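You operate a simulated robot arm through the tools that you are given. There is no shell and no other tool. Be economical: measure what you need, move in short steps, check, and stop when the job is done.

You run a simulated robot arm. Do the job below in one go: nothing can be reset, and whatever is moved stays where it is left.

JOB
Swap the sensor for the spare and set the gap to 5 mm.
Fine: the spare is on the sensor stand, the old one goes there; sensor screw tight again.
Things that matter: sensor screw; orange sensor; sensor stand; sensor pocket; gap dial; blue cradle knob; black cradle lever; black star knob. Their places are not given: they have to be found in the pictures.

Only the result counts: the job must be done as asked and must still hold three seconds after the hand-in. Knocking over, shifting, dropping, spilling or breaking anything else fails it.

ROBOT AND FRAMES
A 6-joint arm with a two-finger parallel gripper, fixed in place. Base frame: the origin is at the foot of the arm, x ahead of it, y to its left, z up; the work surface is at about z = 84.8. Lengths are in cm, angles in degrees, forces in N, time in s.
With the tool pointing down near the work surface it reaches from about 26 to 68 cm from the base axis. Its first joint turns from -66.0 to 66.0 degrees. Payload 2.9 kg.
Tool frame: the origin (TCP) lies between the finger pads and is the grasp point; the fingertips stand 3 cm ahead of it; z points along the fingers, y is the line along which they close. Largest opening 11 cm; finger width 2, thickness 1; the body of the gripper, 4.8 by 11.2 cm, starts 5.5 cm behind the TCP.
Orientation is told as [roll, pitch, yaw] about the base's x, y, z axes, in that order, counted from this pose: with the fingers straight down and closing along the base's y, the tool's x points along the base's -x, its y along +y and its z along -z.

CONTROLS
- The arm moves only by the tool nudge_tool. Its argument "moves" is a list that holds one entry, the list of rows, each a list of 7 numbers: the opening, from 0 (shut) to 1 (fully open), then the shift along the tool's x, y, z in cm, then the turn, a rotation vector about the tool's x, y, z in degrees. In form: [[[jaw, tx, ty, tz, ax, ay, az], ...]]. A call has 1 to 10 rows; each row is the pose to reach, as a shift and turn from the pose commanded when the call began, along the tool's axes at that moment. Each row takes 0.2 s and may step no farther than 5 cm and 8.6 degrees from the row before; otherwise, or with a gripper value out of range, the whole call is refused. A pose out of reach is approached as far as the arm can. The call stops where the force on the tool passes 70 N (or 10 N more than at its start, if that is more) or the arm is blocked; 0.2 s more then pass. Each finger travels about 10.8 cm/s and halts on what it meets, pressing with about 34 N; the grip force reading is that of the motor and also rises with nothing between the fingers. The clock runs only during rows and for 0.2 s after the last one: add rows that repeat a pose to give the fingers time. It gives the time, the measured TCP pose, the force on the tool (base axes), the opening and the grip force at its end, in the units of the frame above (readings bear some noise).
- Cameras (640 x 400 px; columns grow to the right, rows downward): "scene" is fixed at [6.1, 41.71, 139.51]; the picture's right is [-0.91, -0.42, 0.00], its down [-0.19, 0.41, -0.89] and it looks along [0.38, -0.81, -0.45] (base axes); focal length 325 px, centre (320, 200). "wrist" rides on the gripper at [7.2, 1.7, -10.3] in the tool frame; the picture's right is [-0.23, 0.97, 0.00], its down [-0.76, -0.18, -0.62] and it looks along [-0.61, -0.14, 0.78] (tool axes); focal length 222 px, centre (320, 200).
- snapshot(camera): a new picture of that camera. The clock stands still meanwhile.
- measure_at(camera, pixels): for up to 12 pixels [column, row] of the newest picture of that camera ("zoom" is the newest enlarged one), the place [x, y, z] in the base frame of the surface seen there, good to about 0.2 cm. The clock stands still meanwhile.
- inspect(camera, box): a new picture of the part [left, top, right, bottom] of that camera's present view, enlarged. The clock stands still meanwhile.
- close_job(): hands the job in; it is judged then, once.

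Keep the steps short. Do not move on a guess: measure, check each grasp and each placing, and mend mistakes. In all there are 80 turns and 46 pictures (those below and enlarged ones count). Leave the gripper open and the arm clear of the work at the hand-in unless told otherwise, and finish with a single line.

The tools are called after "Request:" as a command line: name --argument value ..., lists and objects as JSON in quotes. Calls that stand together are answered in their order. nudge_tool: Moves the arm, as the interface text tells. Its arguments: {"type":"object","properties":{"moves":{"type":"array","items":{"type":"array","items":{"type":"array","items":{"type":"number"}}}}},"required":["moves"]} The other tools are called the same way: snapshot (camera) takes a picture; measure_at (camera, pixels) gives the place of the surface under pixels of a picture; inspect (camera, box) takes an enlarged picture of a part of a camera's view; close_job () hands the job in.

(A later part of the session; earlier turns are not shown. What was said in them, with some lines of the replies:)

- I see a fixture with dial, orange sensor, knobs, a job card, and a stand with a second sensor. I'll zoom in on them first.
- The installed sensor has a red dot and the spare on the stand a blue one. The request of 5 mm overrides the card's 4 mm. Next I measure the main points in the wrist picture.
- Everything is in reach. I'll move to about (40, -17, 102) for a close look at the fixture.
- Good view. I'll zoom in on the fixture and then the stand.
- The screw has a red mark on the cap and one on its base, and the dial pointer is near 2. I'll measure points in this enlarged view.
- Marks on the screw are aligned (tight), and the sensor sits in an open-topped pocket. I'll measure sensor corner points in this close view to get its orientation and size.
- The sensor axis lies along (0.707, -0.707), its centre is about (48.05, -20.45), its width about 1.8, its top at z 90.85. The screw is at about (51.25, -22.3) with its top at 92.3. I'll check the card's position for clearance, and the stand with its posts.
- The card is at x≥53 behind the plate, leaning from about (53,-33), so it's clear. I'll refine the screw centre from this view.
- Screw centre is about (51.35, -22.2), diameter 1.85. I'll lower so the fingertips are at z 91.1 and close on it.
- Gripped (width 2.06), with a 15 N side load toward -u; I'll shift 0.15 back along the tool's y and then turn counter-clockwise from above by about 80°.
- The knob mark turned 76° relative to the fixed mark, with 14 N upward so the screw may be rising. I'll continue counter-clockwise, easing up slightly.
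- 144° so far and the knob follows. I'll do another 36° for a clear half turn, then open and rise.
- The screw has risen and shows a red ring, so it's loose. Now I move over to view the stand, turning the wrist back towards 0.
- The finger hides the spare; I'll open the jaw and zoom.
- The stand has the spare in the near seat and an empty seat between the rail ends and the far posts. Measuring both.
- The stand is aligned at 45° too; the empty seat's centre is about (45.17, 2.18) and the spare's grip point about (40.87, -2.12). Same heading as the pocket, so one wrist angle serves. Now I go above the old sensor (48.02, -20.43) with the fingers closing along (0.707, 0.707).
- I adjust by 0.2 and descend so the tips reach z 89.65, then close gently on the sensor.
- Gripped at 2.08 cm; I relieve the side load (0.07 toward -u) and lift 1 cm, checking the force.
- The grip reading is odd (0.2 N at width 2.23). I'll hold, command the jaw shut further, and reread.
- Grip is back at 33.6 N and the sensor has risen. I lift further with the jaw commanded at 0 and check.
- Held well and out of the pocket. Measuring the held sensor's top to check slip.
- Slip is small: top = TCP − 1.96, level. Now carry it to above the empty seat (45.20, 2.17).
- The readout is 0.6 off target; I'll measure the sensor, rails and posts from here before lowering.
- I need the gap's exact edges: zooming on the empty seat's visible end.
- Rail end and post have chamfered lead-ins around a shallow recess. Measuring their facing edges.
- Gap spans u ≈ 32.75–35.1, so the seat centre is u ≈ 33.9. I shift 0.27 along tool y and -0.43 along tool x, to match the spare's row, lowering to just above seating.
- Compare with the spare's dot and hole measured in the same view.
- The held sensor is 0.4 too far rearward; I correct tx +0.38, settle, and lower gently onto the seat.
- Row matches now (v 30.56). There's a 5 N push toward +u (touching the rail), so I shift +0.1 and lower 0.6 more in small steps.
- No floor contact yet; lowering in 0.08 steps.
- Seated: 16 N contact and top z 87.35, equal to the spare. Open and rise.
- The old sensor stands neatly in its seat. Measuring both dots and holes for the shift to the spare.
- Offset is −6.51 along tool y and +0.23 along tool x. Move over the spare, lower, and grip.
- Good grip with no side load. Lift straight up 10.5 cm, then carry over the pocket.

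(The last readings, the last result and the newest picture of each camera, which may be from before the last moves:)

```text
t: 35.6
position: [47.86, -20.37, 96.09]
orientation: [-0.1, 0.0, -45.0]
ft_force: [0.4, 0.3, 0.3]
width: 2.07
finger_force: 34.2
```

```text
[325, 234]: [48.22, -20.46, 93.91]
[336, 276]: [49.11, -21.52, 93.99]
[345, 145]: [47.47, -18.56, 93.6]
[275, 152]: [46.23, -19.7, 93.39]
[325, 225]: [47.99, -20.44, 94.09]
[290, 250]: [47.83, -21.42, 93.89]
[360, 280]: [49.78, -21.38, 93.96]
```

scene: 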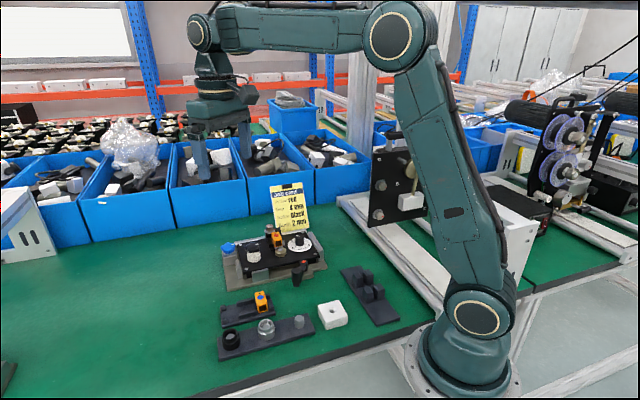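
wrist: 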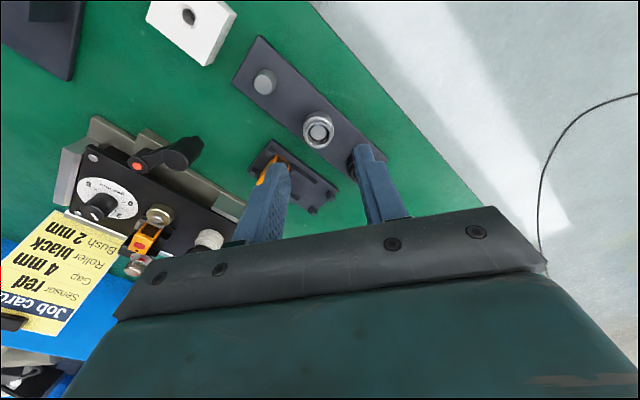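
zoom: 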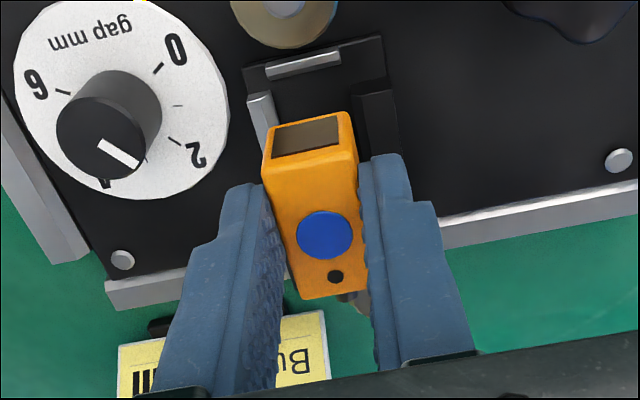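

Dot and hole are within 0.1 of the old sensor's installed position. Lower 2.4 cm to just above the pocket floor's lead-in and check.

Request:
nudge_tool --moves '[[[0, 0, -0.04, 0.8, 0, 0, 0], [0, 0, -0.04, 1.4, 0, 0, 0], [0, 0, -0.04, 1.9, 0, 0, 0], [0, 0, -0.04, 2.3, 0, 0, 0], [0, 0, -0.04, 2.3, 0, 0, 0]]]'

Request:
inspect --camera "wrist" --box '[200, 90, 440, 240]'

Request:
measure_at --camera "zoom" --pixels '[[325, 234], [336, 276], [325, 225], [290, 250], [360, 280], [300, 95]]'

```text
t: 36.8
position: [47.89, -20.46, 93.73]
orientation: [0.0, 0.0, -45.0]
ft_force: [-1.1, 2.0, -1.1]
width: 2.08
finger_force: 34.2
```

```text
2.67 times, centred on (320, 165) of wrist
```

zoom: 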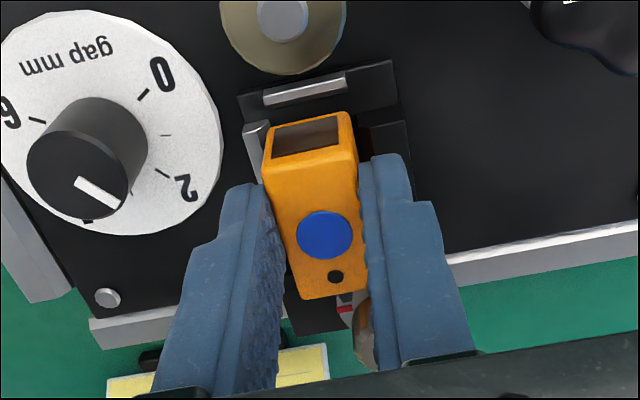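

```text
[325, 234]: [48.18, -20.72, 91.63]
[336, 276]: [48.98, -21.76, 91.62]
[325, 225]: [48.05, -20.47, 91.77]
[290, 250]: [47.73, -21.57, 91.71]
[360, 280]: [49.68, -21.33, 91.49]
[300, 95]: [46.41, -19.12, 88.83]
```

Aligned and touching nothing much. Lower 0.7 more in small steps with a tiny correction.

Request:
nudge_tool --moves '[[[0, 0.06, 0.08, 0.2, 0, 0, 0], [0, 0.06, 0.08, 0.4, 0, 0, 0], [0, 0.06, 0.08, 0.55, 0, 0, 0], [0, 0.06, 0.08, 0.65, 0, 0, 0], [0, 0.06, 0.08, 0.65, 0, 0, 0]]]'

```text
t: 38.0
position: [47.9, -20.27, 93.0]
orientation: [0.0, 0.1, -45.0]
ft_force: [-0.5, 0.9, -1.1]
width: 2.08
finger_force: 34.3
```

Still no contact; continue in small steps.

Request:
nudge_tool --moves '[[[0, 0, 0, 0.07, 0, 0, 0], [0, 0, 0, 0.14, 0, 0, 0], [0, 0, 0, 0.2, 0, 0, 0], [0, 0, 0, 0.2, 0, 0, 0]]]'

Request:
inspect --camera "wrist" --box '[200, 90, 440, 240]'

Request:
measure_at --camera "zoom" --pixels '[[325, 234], [336, 276], [325, 225], [290, 250], [360, 280]]'

```text
t: 39.0
position: [47.84, -20.29, 92.69]
orientation: [0.1, 0.0, -45.0]
ft_force: [-0.4, -1.0, 1.7]
width: 2.07
finger_force: 34.2
```

```text
2.67 times, centred on (320, 165) of wrist
```

zoom: 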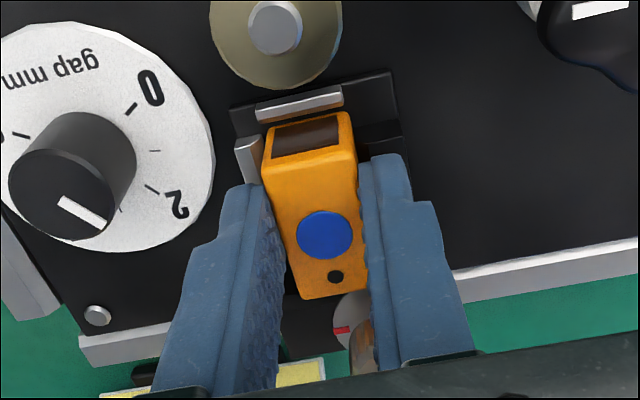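

```text
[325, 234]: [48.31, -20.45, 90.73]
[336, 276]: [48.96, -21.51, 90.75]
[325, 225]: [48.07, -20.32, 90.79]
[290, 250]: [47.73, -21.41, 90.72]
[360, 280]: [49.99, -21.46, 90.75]
```

Top is at 90.75, level with the old one. One more small press to confirm floor contact.

Request:
nudge_tool --moves '[[[0, 0, 0, 0.08, 0, 0, 0], [0, 0, 0, 0.14, 0, 0, 0], [0, 0, 0, 0.14, 0, 0, 0]]]'

```text
t: 39.8
position: [47.9, -20.37, 92.73]
orientation: [0.1, -0.2, -45.0]
ft_force: [-5.1, -0.6, 25.3]
width: 2.09
finger_force: 33.7
```

Seated with 25 N floor contact. Release, rise, and start turning the wrist back towards the screw.

Request:
nudge_tool --moves '[[[0.25, 0, 0, -0.1, 0, 0, 0], [0.35, 0, 0, -0.1, 0, 0, 0], [0.35, 0, 0, -1.5, 0, 0, 0], [0.35, 0, 0, -4, 0, 0, 0], [0.4, -1.5, 0.4, -6, 0, 0, -8.5], [0.4, -3.77, 1.04, -6, 0, 0, -17], [0.4, -3.77, 1.04, -6, 0, 0, -25.5], [0.4, -3.77, 1.04, -6, 0, 0, -34], [0.4, -3.77, 1.04, -6, 0, 0, -42.5], [0.4, -3.77, 1.04, -6, 0, 0, -51]]]'

Request:
nudge_tool --moves '[[[0.4, 0, 0, 0, 0, 0, -8.5], [0.4, 0, 0, 0, 0, 0, -17], [0.4, 0, 0, 0, 0, 0, -25.5], [0.4, 0, 0, 0, 0, 0, -34], [0.4, 0, 0, 0, 0, 0, -42.5], [0.4, 0, 0, 0, 0, 0, -51], [0.4, 0, 0, 0, 0, 0, -59.5], [0.4, 0, 0, 0, 0, 0, -68], [0.4, 0, 0, 0, 0, 0, -76.5], [0.4, 0, 0, 0, 0, 0, -85]]]'

Request:
nudge_tool --moves '[[[0.4, 0, 0, 0, 0, 0, -8.5], [0.4, 0, 0, 0, 0, 0, -17], [0.4, 0, 0, 0, 0, 0, -25.5], [0.4, 0, 0, 0, 0, 0, -34], [0.4, 0, 0, 0, 0, 0, -42.5], [0.4, 0, 0, 0, 0, 0, -44], [0.4, 0, 0, 0, 0, 0, -44]]]'

Request:
inspect --camera "wrist" --box '[180, 60, 460, 235]'

```text
t: 42.0
position: [51.45, -22.39, 98.57]
orientation: [0.0, 0.0, 6.1]
ft_force: [0.3, -0.4, 0.4]
width: 4.41
finger_force: 0.0
```

```text
t: 44.2
position: [51.38, -22.37, 98.73]
orientation: [0.0, 0.0, 91.1]
ft_force: [-0.1, 0.0, 0.4]
width: 4.42
finger_force: 0.0
```

```text
t: 45.8
position: [51.47, -22.28, 98.68]
orientation: [0.0, 0.0, 135.1]
ft_force: [-0.3, -0.1, -0.2]
width: 4.37
finger_force: 0.1
```

```text
2.29 times, centred on (320, 148) of wrist
```

zoom: 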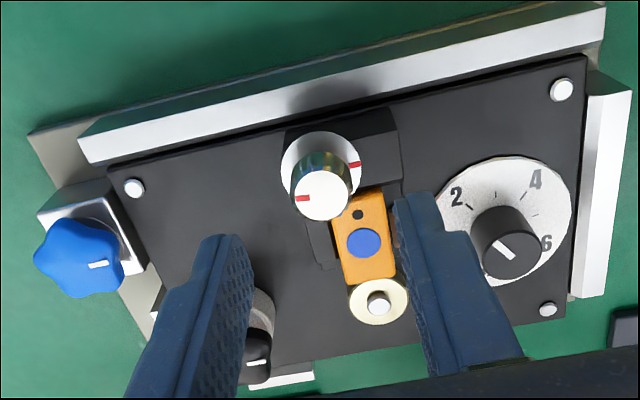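

Now lower onto the raised knob (TCP 94.4) and grip.

Request:
nudge_tool --moves '[[[0.4, -0.1, 0.03, 2, 0, 0, 0], [0.4, -0.1, 0.03, 4.3, 0, 0, 0], [0.4, -0.1, 0.03, 4.3, 0, 0, 0], [0.2, -0.1, 0.03, 4.3, 0, 0, 0], [0, -0.1, 0.03, 4.3, 0, 0, 0], [0, -0.1, 0.03, 4.3, 0, 0, 0]]]'

```text
t: 47.2
position: [51.13, -22.11, 94.33]
orientation: [-0.1, 0.1, 135.3]
ft_force: [13.6, 10.8, 0.2]
width: 2.06
finger_force: 34.3
```

Relieve the side load and turn clockwise (positive az), following the thread down.

Request:
nudge_tool --moves '[[[0, 0, -0.15, 0, 0, 0, 0], [0, 0, -0.15, 0, 0, 0, 8.5], [0, 0, -0.15, 0.02, 0, 0, 17], [0, 0, -0.15, 0.05, 0, 0, 25.5], [0, 0, -0.15, 0.07, 0, 0, 34], [0, 0, -0.15, 0.09, 0, 0, 42.5], [0, 0, -0.15, 0.11, 0, 0, 51], [0, 0, -0.15, 0.13, 0, 0, 59.5], [0, 0, -0.15, 0.15, 0, 0, 68], [0, 0, -0.15, 0.15, 0, 0, 76]]]'

Request:
nudge_tool --moves '[[[0, 0, 0, 0.02, 0, 0, 8.5], [0, 0, 0, 0.05, 0, 0, 17], [0, 0, 0, 0.07, 0, 0, 25.5], [0, 0, 0, 0.1, 0, 0, 34], [0, 0, 0, 0.12, 0, 0, 42.5], [0, 0, 0, 0.14, 0, 0, 51], [0, 0, 0, 0.16, 0, 0, 59.5], [0, 0, 0, 0.18, 0, 0, 68]]]'

Request:
inspect --camera "wrist" --box '[200, 40, 440, 190]'

```text
t: 49.4
position: [51.32, -22.36, 94.14]
orientation: [0.0, 0.0, 58.7]
ft_force: [-9.5, -15.2, 2.0]
width: 2.07
finger_force: 33.5
```

```text
t: 51.2
position: [51.23, -22.14, 93.91]
orientation: [-0.1, 0.0, -9.3]
ft_force: [-4.0, -19.3, -2.0]
width: 2.09
finger_force: 33.9
```

```text
2.67 times, centred on (320, 115) of wrist
```

zoom: 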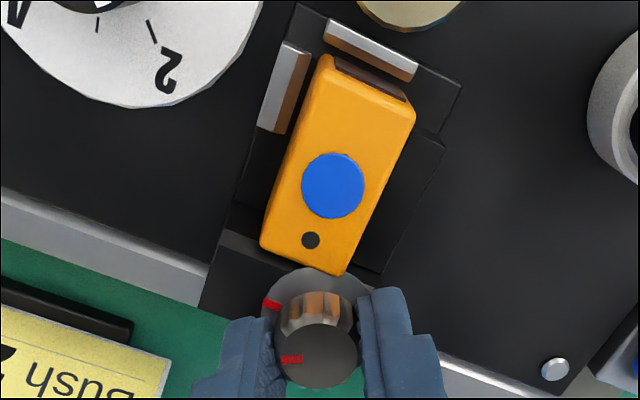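

About 36° to go. I relieve the side load and turn the rest.

Request:
nudge_tool --moves '[[[0, 0, -0.15, 0, 0, 0, 0], [0, 0, -0.15, 0, 0, 0, 8.5], [0, 0, -0.15, 0.02, 0, 0, 17], [0, 0, -0.15, 0.04, 0, 0, 25.5], [0, 0, -0.15, 0.05, 0, 0, 34], [0, 0, -0.15, 0.05, 0, 0, 37], [0, 0, -0.15, 0.05, 0, 0, 37]]]'

Request:
inspect --camera "wrist" --box '[200, 40, 440, 190]'

```text
t: 52.8
position: [51.23, -22.16, 94.05]
orientation: [0.0, 0.0, -46.2]
ft_force: [-6.7, -9.7, -0.4]
width: 2.09
finger_force: 34.3
```

```text
2.67 times, centred on (320, 115) of wrist
```

zoom: 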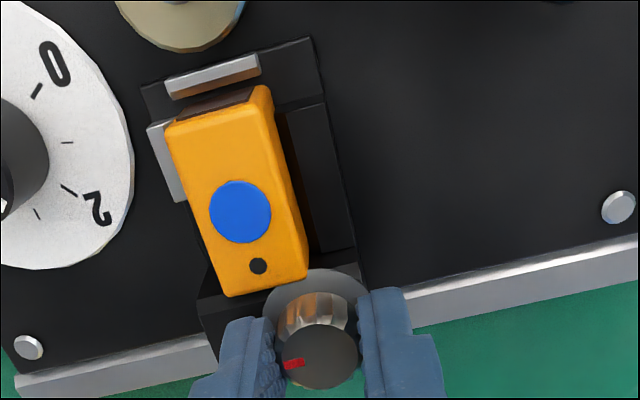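

Mark position matches the tight state. I add 4° to make it snug, then release, rise, and look.

Request:
nudge_tool --moves '[[[0, 0, 0, 0, 0, 0, 4], [0, 0, 0, 0, 0, 0, 4], [0.25, 0, 0, 0, 0, 0, 4], [0.4, 0, 0, 0, 0, 0, 4], [0.4, 0, 0, -2, 0, 0, 4], [0.4, 0, 0, -5, 0, 0, 4], [0.4, 0, 0, -5, 0, 0, 4]]]'

Request:
inspect --camera "wrist" --box '[160, 40, 400, 190]'

Request:
inspect --camera "scene" --box '[255, 210, 325, 260]'

```text
t: 54.4
position: [51.31, -22.4, 98.97]
orientation: [0.0, 0.0, -50.0]
ft_force: [0.4, 0.9, 1.1]
width: 4.41
finger_force: 0.1
```

```text
2.67 times, centred on (280, 115) of wrist
```

zoom: 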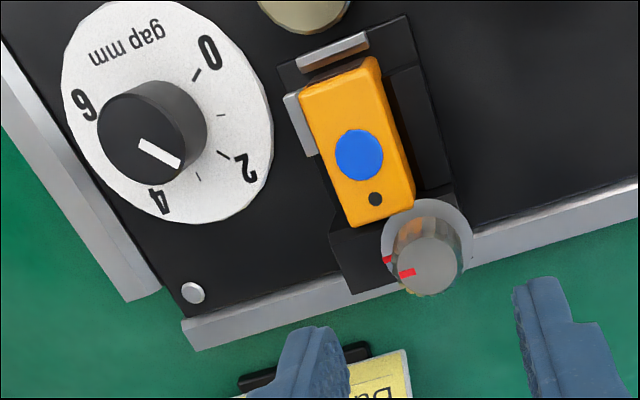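

```text
8.00 times, centred on (290, 235) of scene
```

zoom: 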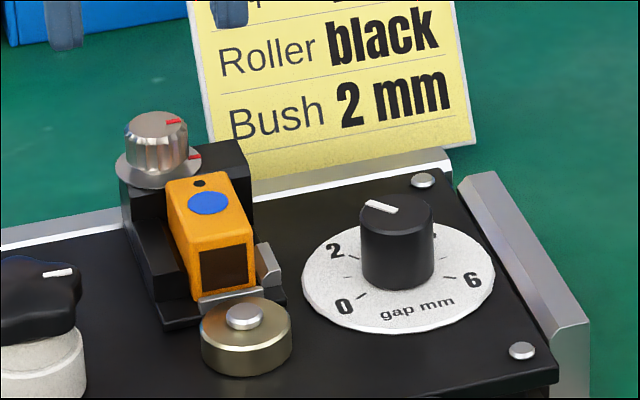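

The screw is tight again (marks aligned, red ring hidden). Next, the dial: measure its pointer and scale ticks in this enlarged scene view.

Request:
measure_at --camera "zoom" --pixels '[[368, 205], [380, 208], [393, 211], [397, 215], [434, 208], [361, 212], [400, 196], [362, 295], [353, 257], [450, 277], [350, 276], [440, 262]]'

Request:
nudge_tool --moves '[[[0.4, 2, -3, 0, 0, 0, 0], [0.4, 4, -6, 0, 0, 0, 0], [0.4, 5, -7.5, 0, 0, 0, 0], [0.4, 5, -7.5, 0, 0, 0, 0]]]'

Request:
inspect --camera "wrist" --box '[200, 40, 440, 190]'

```text
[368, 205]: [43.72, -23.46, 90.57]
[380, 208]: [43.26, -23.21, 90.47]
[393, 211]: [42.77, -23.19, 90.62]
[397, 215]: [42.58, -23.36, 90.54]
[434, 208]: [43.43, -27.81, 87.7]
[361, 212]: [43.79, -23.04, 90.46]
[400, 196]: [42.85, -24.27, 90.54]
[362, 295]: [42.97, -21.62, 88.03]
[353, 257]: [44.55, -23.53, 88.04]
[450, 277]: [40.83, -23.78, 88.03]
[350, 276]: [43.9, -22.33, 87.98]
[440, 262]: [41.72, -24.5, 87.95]
```

```text
t: 55.4
position: [42.46, -23.27, 99.0]
orientation: [0.0, -0.1, -50.0]
ft_force: [1.3, 0.9, -0.3]
width: 4.42
finger_force: 0.0
```

```text
2.67 times, centred on (320, 115) of wrist
```

zoom: 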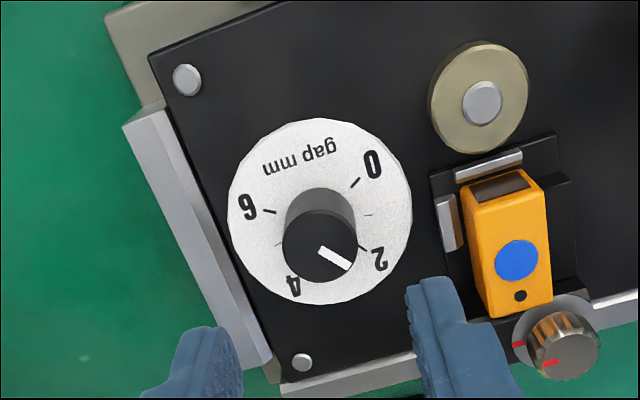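

Clear view of the dial. Measuring ticks, pointer and centre.

Request:
measure_at --camera "zoom" --pixels '[[355, 182], [368, 214], [362, 247], [268, 211], [232, 210], [409, 217], [318, 123], [322, 302], [322, 249], [349, 268], [285, 245], [355, 247]]'

Request:
measure_at --camera "zoom" --pixels '[[320, 281], [320, 213], [375, 163], [379, 259], [294, 286], [246, 206], [335, 258], [300, 145], [240, 250], [400, 180], [240, 180], [400, 250]]'

```text
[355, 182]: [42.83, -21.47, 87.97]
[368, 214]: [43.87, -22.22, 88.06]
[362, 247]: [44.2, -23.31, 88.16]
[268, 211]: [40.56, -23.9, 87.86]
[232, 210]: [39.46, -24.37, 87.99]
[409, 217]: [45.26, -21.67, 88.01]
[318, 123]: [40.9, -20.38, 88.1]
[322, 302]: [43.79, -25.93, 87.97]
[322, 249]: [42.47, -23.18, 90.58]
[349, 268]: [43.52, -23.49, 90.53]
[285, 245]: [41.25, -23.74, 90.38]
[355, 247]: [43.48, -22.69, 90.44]
```

```text
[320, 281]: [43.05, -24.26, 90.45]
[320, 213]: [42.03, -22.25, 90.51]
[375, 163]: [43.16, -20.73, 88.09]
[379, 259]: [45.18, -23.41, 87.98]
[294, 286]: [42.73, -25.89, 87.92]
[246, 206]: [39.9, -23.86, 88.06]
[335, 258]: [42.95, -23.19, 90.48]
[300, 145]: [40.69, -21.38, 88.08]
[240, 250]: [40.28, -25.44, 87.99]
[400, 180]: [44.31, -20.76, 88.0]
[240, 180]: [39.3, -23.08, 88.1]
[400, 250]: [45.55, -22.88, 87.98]
```

The scale is symmetric about the plate's axis: 3 mm at −45°, 40° per mm, so 5 mm is at about −125°. The pointer is now at −16° (about 2.3 mm), so it needs ~109° clockwise. First I pre-rotate the wrist counter-clockwise by 110°.

Request:
nudge_tool --moves '[[[0.4, 0, 0, 0, 0, 0, -8.5], [0.4, 0, 0, 0, 0, 0, -17], [0.4, 0, 0, 0, 0, 0, -25.5], [0.4, 0, 0, 0, 0, 0, -34], [0.4, 0, 0, 0, 0, 0, -42.5], [0.4, 0, 0, 0, 0, 0, -51], [0.4, 0, 0, 0, 0, 0, -59.5], [0.4, 0, 0, 0, 0, 0, -68], [0.4, 0, 0, 0, 0, 0, -76.5], [0.4, 0, 0, 0, 0, 0, -85]]]'

Request:
nudge_tool --moves '[[[0.4, 0, 0, 0, 0, 0, -8.3], [0.4, 0, 0, 0, 0, 0, -16.6], [0.4, 0, 0, 0, 0, 0, -25], [0.4, 0, 0, 2.5, 0, 0, -25], [0.4, 0, 0, 5, 0, 0, -25], [0.4, 0, 0, 6.9, 0, 0, -25], [0.4, 0, 0, 6.9, 0, 0, -25]]]'

Request:
nudge_tool --moves '[[[0.25, 0, 0, 0, 0, 0, 0], [0.1, 0, 0, 0, 0, 0, 0], [0.1, 0, 0, 0, 0, 0, 0]]]'

Request:
inspect --camera "wrist" --box '[200, 40, 440, 190]'

```text
t: 57.6
position: [42.37, -23.25, 98.91]
orientation: [0.0, -0.1, 35.1]
ft_force: [0.4, 0.2, -0.3]
width: 4.42
finger_force: 0.0
```

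```text
t: 59.2
position: [42.52, -23.22, 92.16]
orientation: [0.0, 0.0, 60.0]
ft_force: [0.0, -0.1, -0.3]
width: 4.4
finger_force: 0.0
```

```text
t: 60.0
position: [42.43, -23.26, 92.09]
orientation: [0.0, 0.0, 59.9]
ft_force: [-2.2, 1.0, -0.2]
width: 2.39
finger_force: 33.9
```

```text
2.67 times, centred on (320, 115) of wrist
```

zoom: 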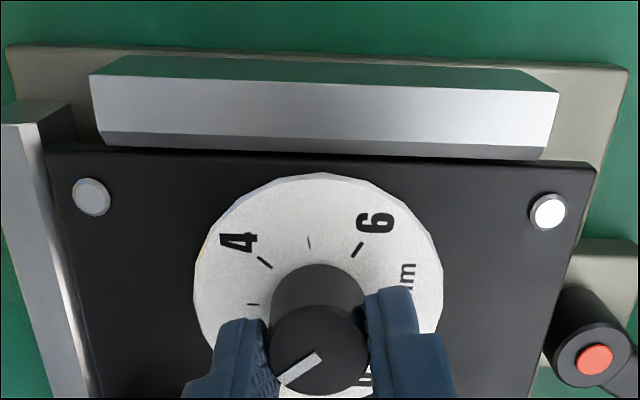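

Gripped centrally. This view shows the 3, 4, 5 and 6 ticks; measuring them and the pointer.

Request:
measure_at --camera "zoom" --pixels '[[309, 242], [265, 262], [357, 250], [252, 304], [285, 378], [318, 357], [196, 280], [442, 270], [318, 176]]'

```text
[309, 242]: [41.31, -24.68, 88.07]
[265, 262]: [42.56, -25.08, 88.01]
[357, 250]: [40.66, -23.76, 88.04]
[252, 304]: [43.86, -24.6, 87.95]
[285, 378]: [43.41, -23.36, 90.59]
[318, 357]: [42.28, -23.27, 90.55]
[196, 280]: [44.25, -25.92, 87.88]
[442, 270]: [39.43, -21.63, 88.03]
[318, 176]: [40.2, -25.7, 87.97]
```

The 5 tick is at −125.5°, confirming the scale. Pointer estimates average about −10°, so I turn 113° clockwise and then verify.

Request:
nudge_tool --moves '[[[0, 0, 0, 0, 0, 0, 8.5], [0, 0, 0, 0, 0, 0, 17], [0, 0, 0, 0, 0, 0, 25.5], [0, 0, 0, 0, 0, 0, 34], [0, 0, 0, 0, 0, 0, 42.5], [0, 0, 0, 0, 0, 0, 51], [0, 0, 0, 0, 0, 0, 59.5], [0, 0, 0, 0, 0, 0, 68], [0, 0, 0, 0, 0, 0, 76], [0, 0, 0, 0, 0, 0, 76]]]'

Request:
nudge_tool --moves '[[[0, 0, 0, 0, 0, 0, 8.5], [0, 0, 0, 0, 0, 0, 17], [0, 0, 0, 0, 0, 0, 25.5], [0, 0, 0, 0, 0, 0, 34], [0, 0, 0, 0, 0, 0, 37], [0, 0, 0, 0, 0, 0, 37]]]'

Request:
inspect --camera "scene" --box '[279, 220, 319, 250]'

```text
t: 62.2
position: [42.33, -23.33, 92.15]
orientation: [-0.2, -0.3, -16.2]
ft_force: [9.7, -12.6, 0.2]
width: 2.39
finger_force: 33.7
```

```text
t: 63.6
position: [42.48, -23.2, 92.12]
orientation: [0.0, -0.1, -53.1]
ft_force: [3.1, -11.0, 8.7]
width: 2.37
finger_force: 33.8
```

```text
13.33 times, centred on (299, 235) of scene
```

zoom: 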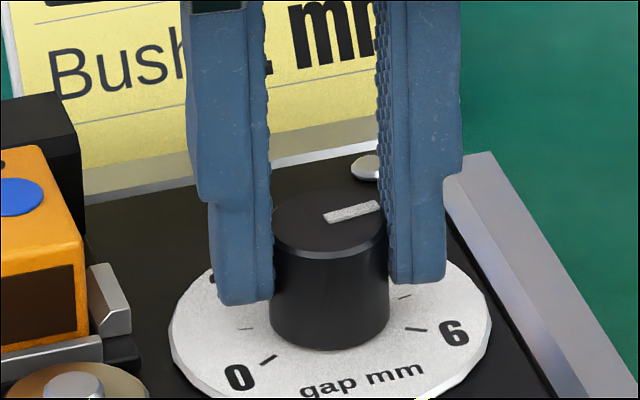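

Measuring pointer ends and the 5/6 ticks in this enlarged view.

Request:
measure_at --camera "zoom" --pixels '[[330, 217], [340, 215], [350, 213], [360, 211], [370, 209], [377, 208], [405, 297], [415, 329], [270, 359], [331, 195], [331, 250], [285, 222]]'

Request:
measure_at --camera "zoom" --pixels '[[330, 217], [340, 215], [350, 213], [360, 211], [370, 209], [377, 208], [325, 219], [335, 216], [345, 214], [355, 212], [365, 210], [375, 208]]'

```text
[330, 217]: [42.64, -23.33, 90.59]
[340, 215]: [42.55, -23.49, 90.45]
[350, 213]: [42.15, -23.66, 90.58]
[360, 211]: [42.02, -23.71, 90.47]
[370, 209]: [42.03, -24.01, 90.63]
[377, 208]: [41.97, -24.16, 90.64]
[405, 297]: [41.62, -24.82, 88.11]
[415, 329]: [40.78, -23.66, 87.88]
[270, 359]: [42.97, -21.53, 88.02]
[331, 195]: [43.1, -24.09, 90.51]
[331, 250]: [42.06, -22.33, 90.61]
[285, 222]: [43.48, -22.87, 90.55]
```

```text
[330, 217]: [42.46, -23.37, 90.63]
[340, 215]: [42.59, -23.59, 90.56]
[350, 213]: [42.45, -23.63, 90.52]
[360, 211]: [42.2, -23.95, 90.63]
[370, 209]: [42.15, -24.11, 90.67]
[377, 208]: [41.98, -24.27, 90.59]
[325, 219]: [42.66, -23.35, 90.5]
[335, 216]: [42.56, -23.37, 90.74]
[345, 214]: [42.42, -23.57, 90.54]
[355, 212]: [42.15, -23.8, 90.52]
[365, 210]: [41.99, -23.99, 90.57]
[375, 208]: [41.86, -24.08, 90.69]
```

Estimates spread from −112° to −128°; I need a sharper view. I release, rise and take a tight picture of the knob top.

Request:
nudge_tool --moves '[[[0.2, 0, 0, 0, 0, 0, 0], [0.4, 0, 0, 0, 0, 0, 0], [0.4, 0, 0, -2, 0, 0, 0], [0.4, 0, 0, -4, 0, 0, 0], [0.4, 0, 0, -4, 0, 0, 0]]]'

Request:
inspect --camera "wrist" --box '[272, 100, 368, 160]'

```text
t: 64.8
position: [42.38, -23.26, 96.12]
orientation: [0.0, 0.0, -53.1]
ft_force: [0.8, -0.6, -0.2]
width: 4.39
finger_force: 0.0
```

```text
6.67 times, centred on (320, 130) of wrist
```

zoom: 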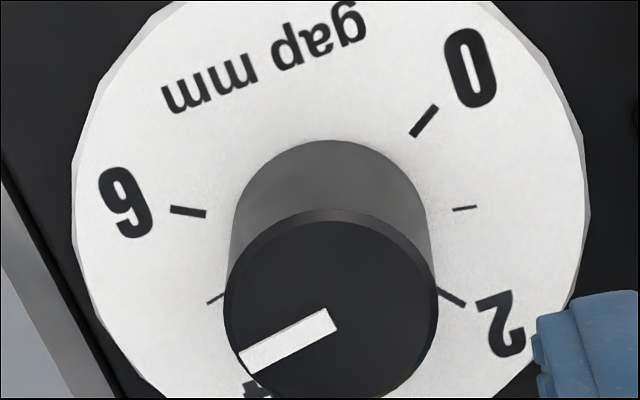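

Computed from this view, the pointer is at −126.6° and the 5 tick at about −126° (5.0 mm within 0.05), and the two lines are parallel in the picture. The dial is set. Now rise clear, open the gripper, and do a final check.

Request:
nudge_tool --moves '[[[0.4, 0, 0, -3, 0, 0, 0], [0.6, 0, 0, -7, 0, 0, 0], [0.8, 0, 0, -11, 0, 0, 0], [1, 0, 0, -15, 0, 0, 0], [1, 0, 0, -15, 0, 0, 0]]]'

Request:
inspect --camera "scene" --box '[210, 200, 370, 320]'

```text
t: 66.0
position: [42.42, -23.28, 111.08]
orientation: [0.1, -0.1, -53.0]
ft_force: [0.7, 0.0, -0.1]
width: 11.0
finger_force: 0.1
```

```text
3.33 times, centred on (290, 260) of scene
```

zoom: 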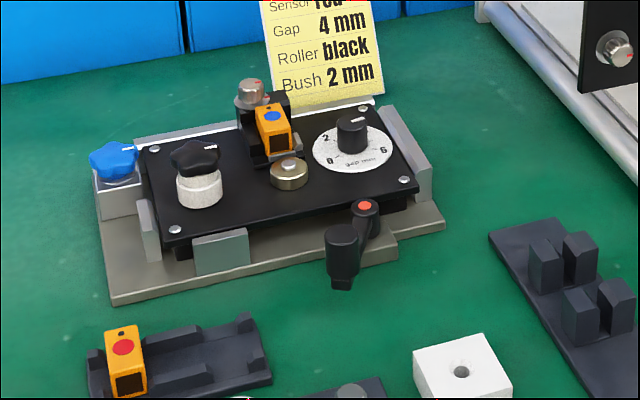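

Everything is in place: the blue-dot spare is in the pocket, the old red-dot sensor is on the stand, the screw is tight, the dial reads 5 and nothing else has moved. Handing in.

Request:
close_job

```text
The job is handed in.
```

The spare sensor (blue dot) is in the pocket with its screw tight, the old one (red dot) is on the sensor stand, the gap dial is set to 5 mm as you asked (the job card says 4 mm), and the arm is clear with the gripper open.
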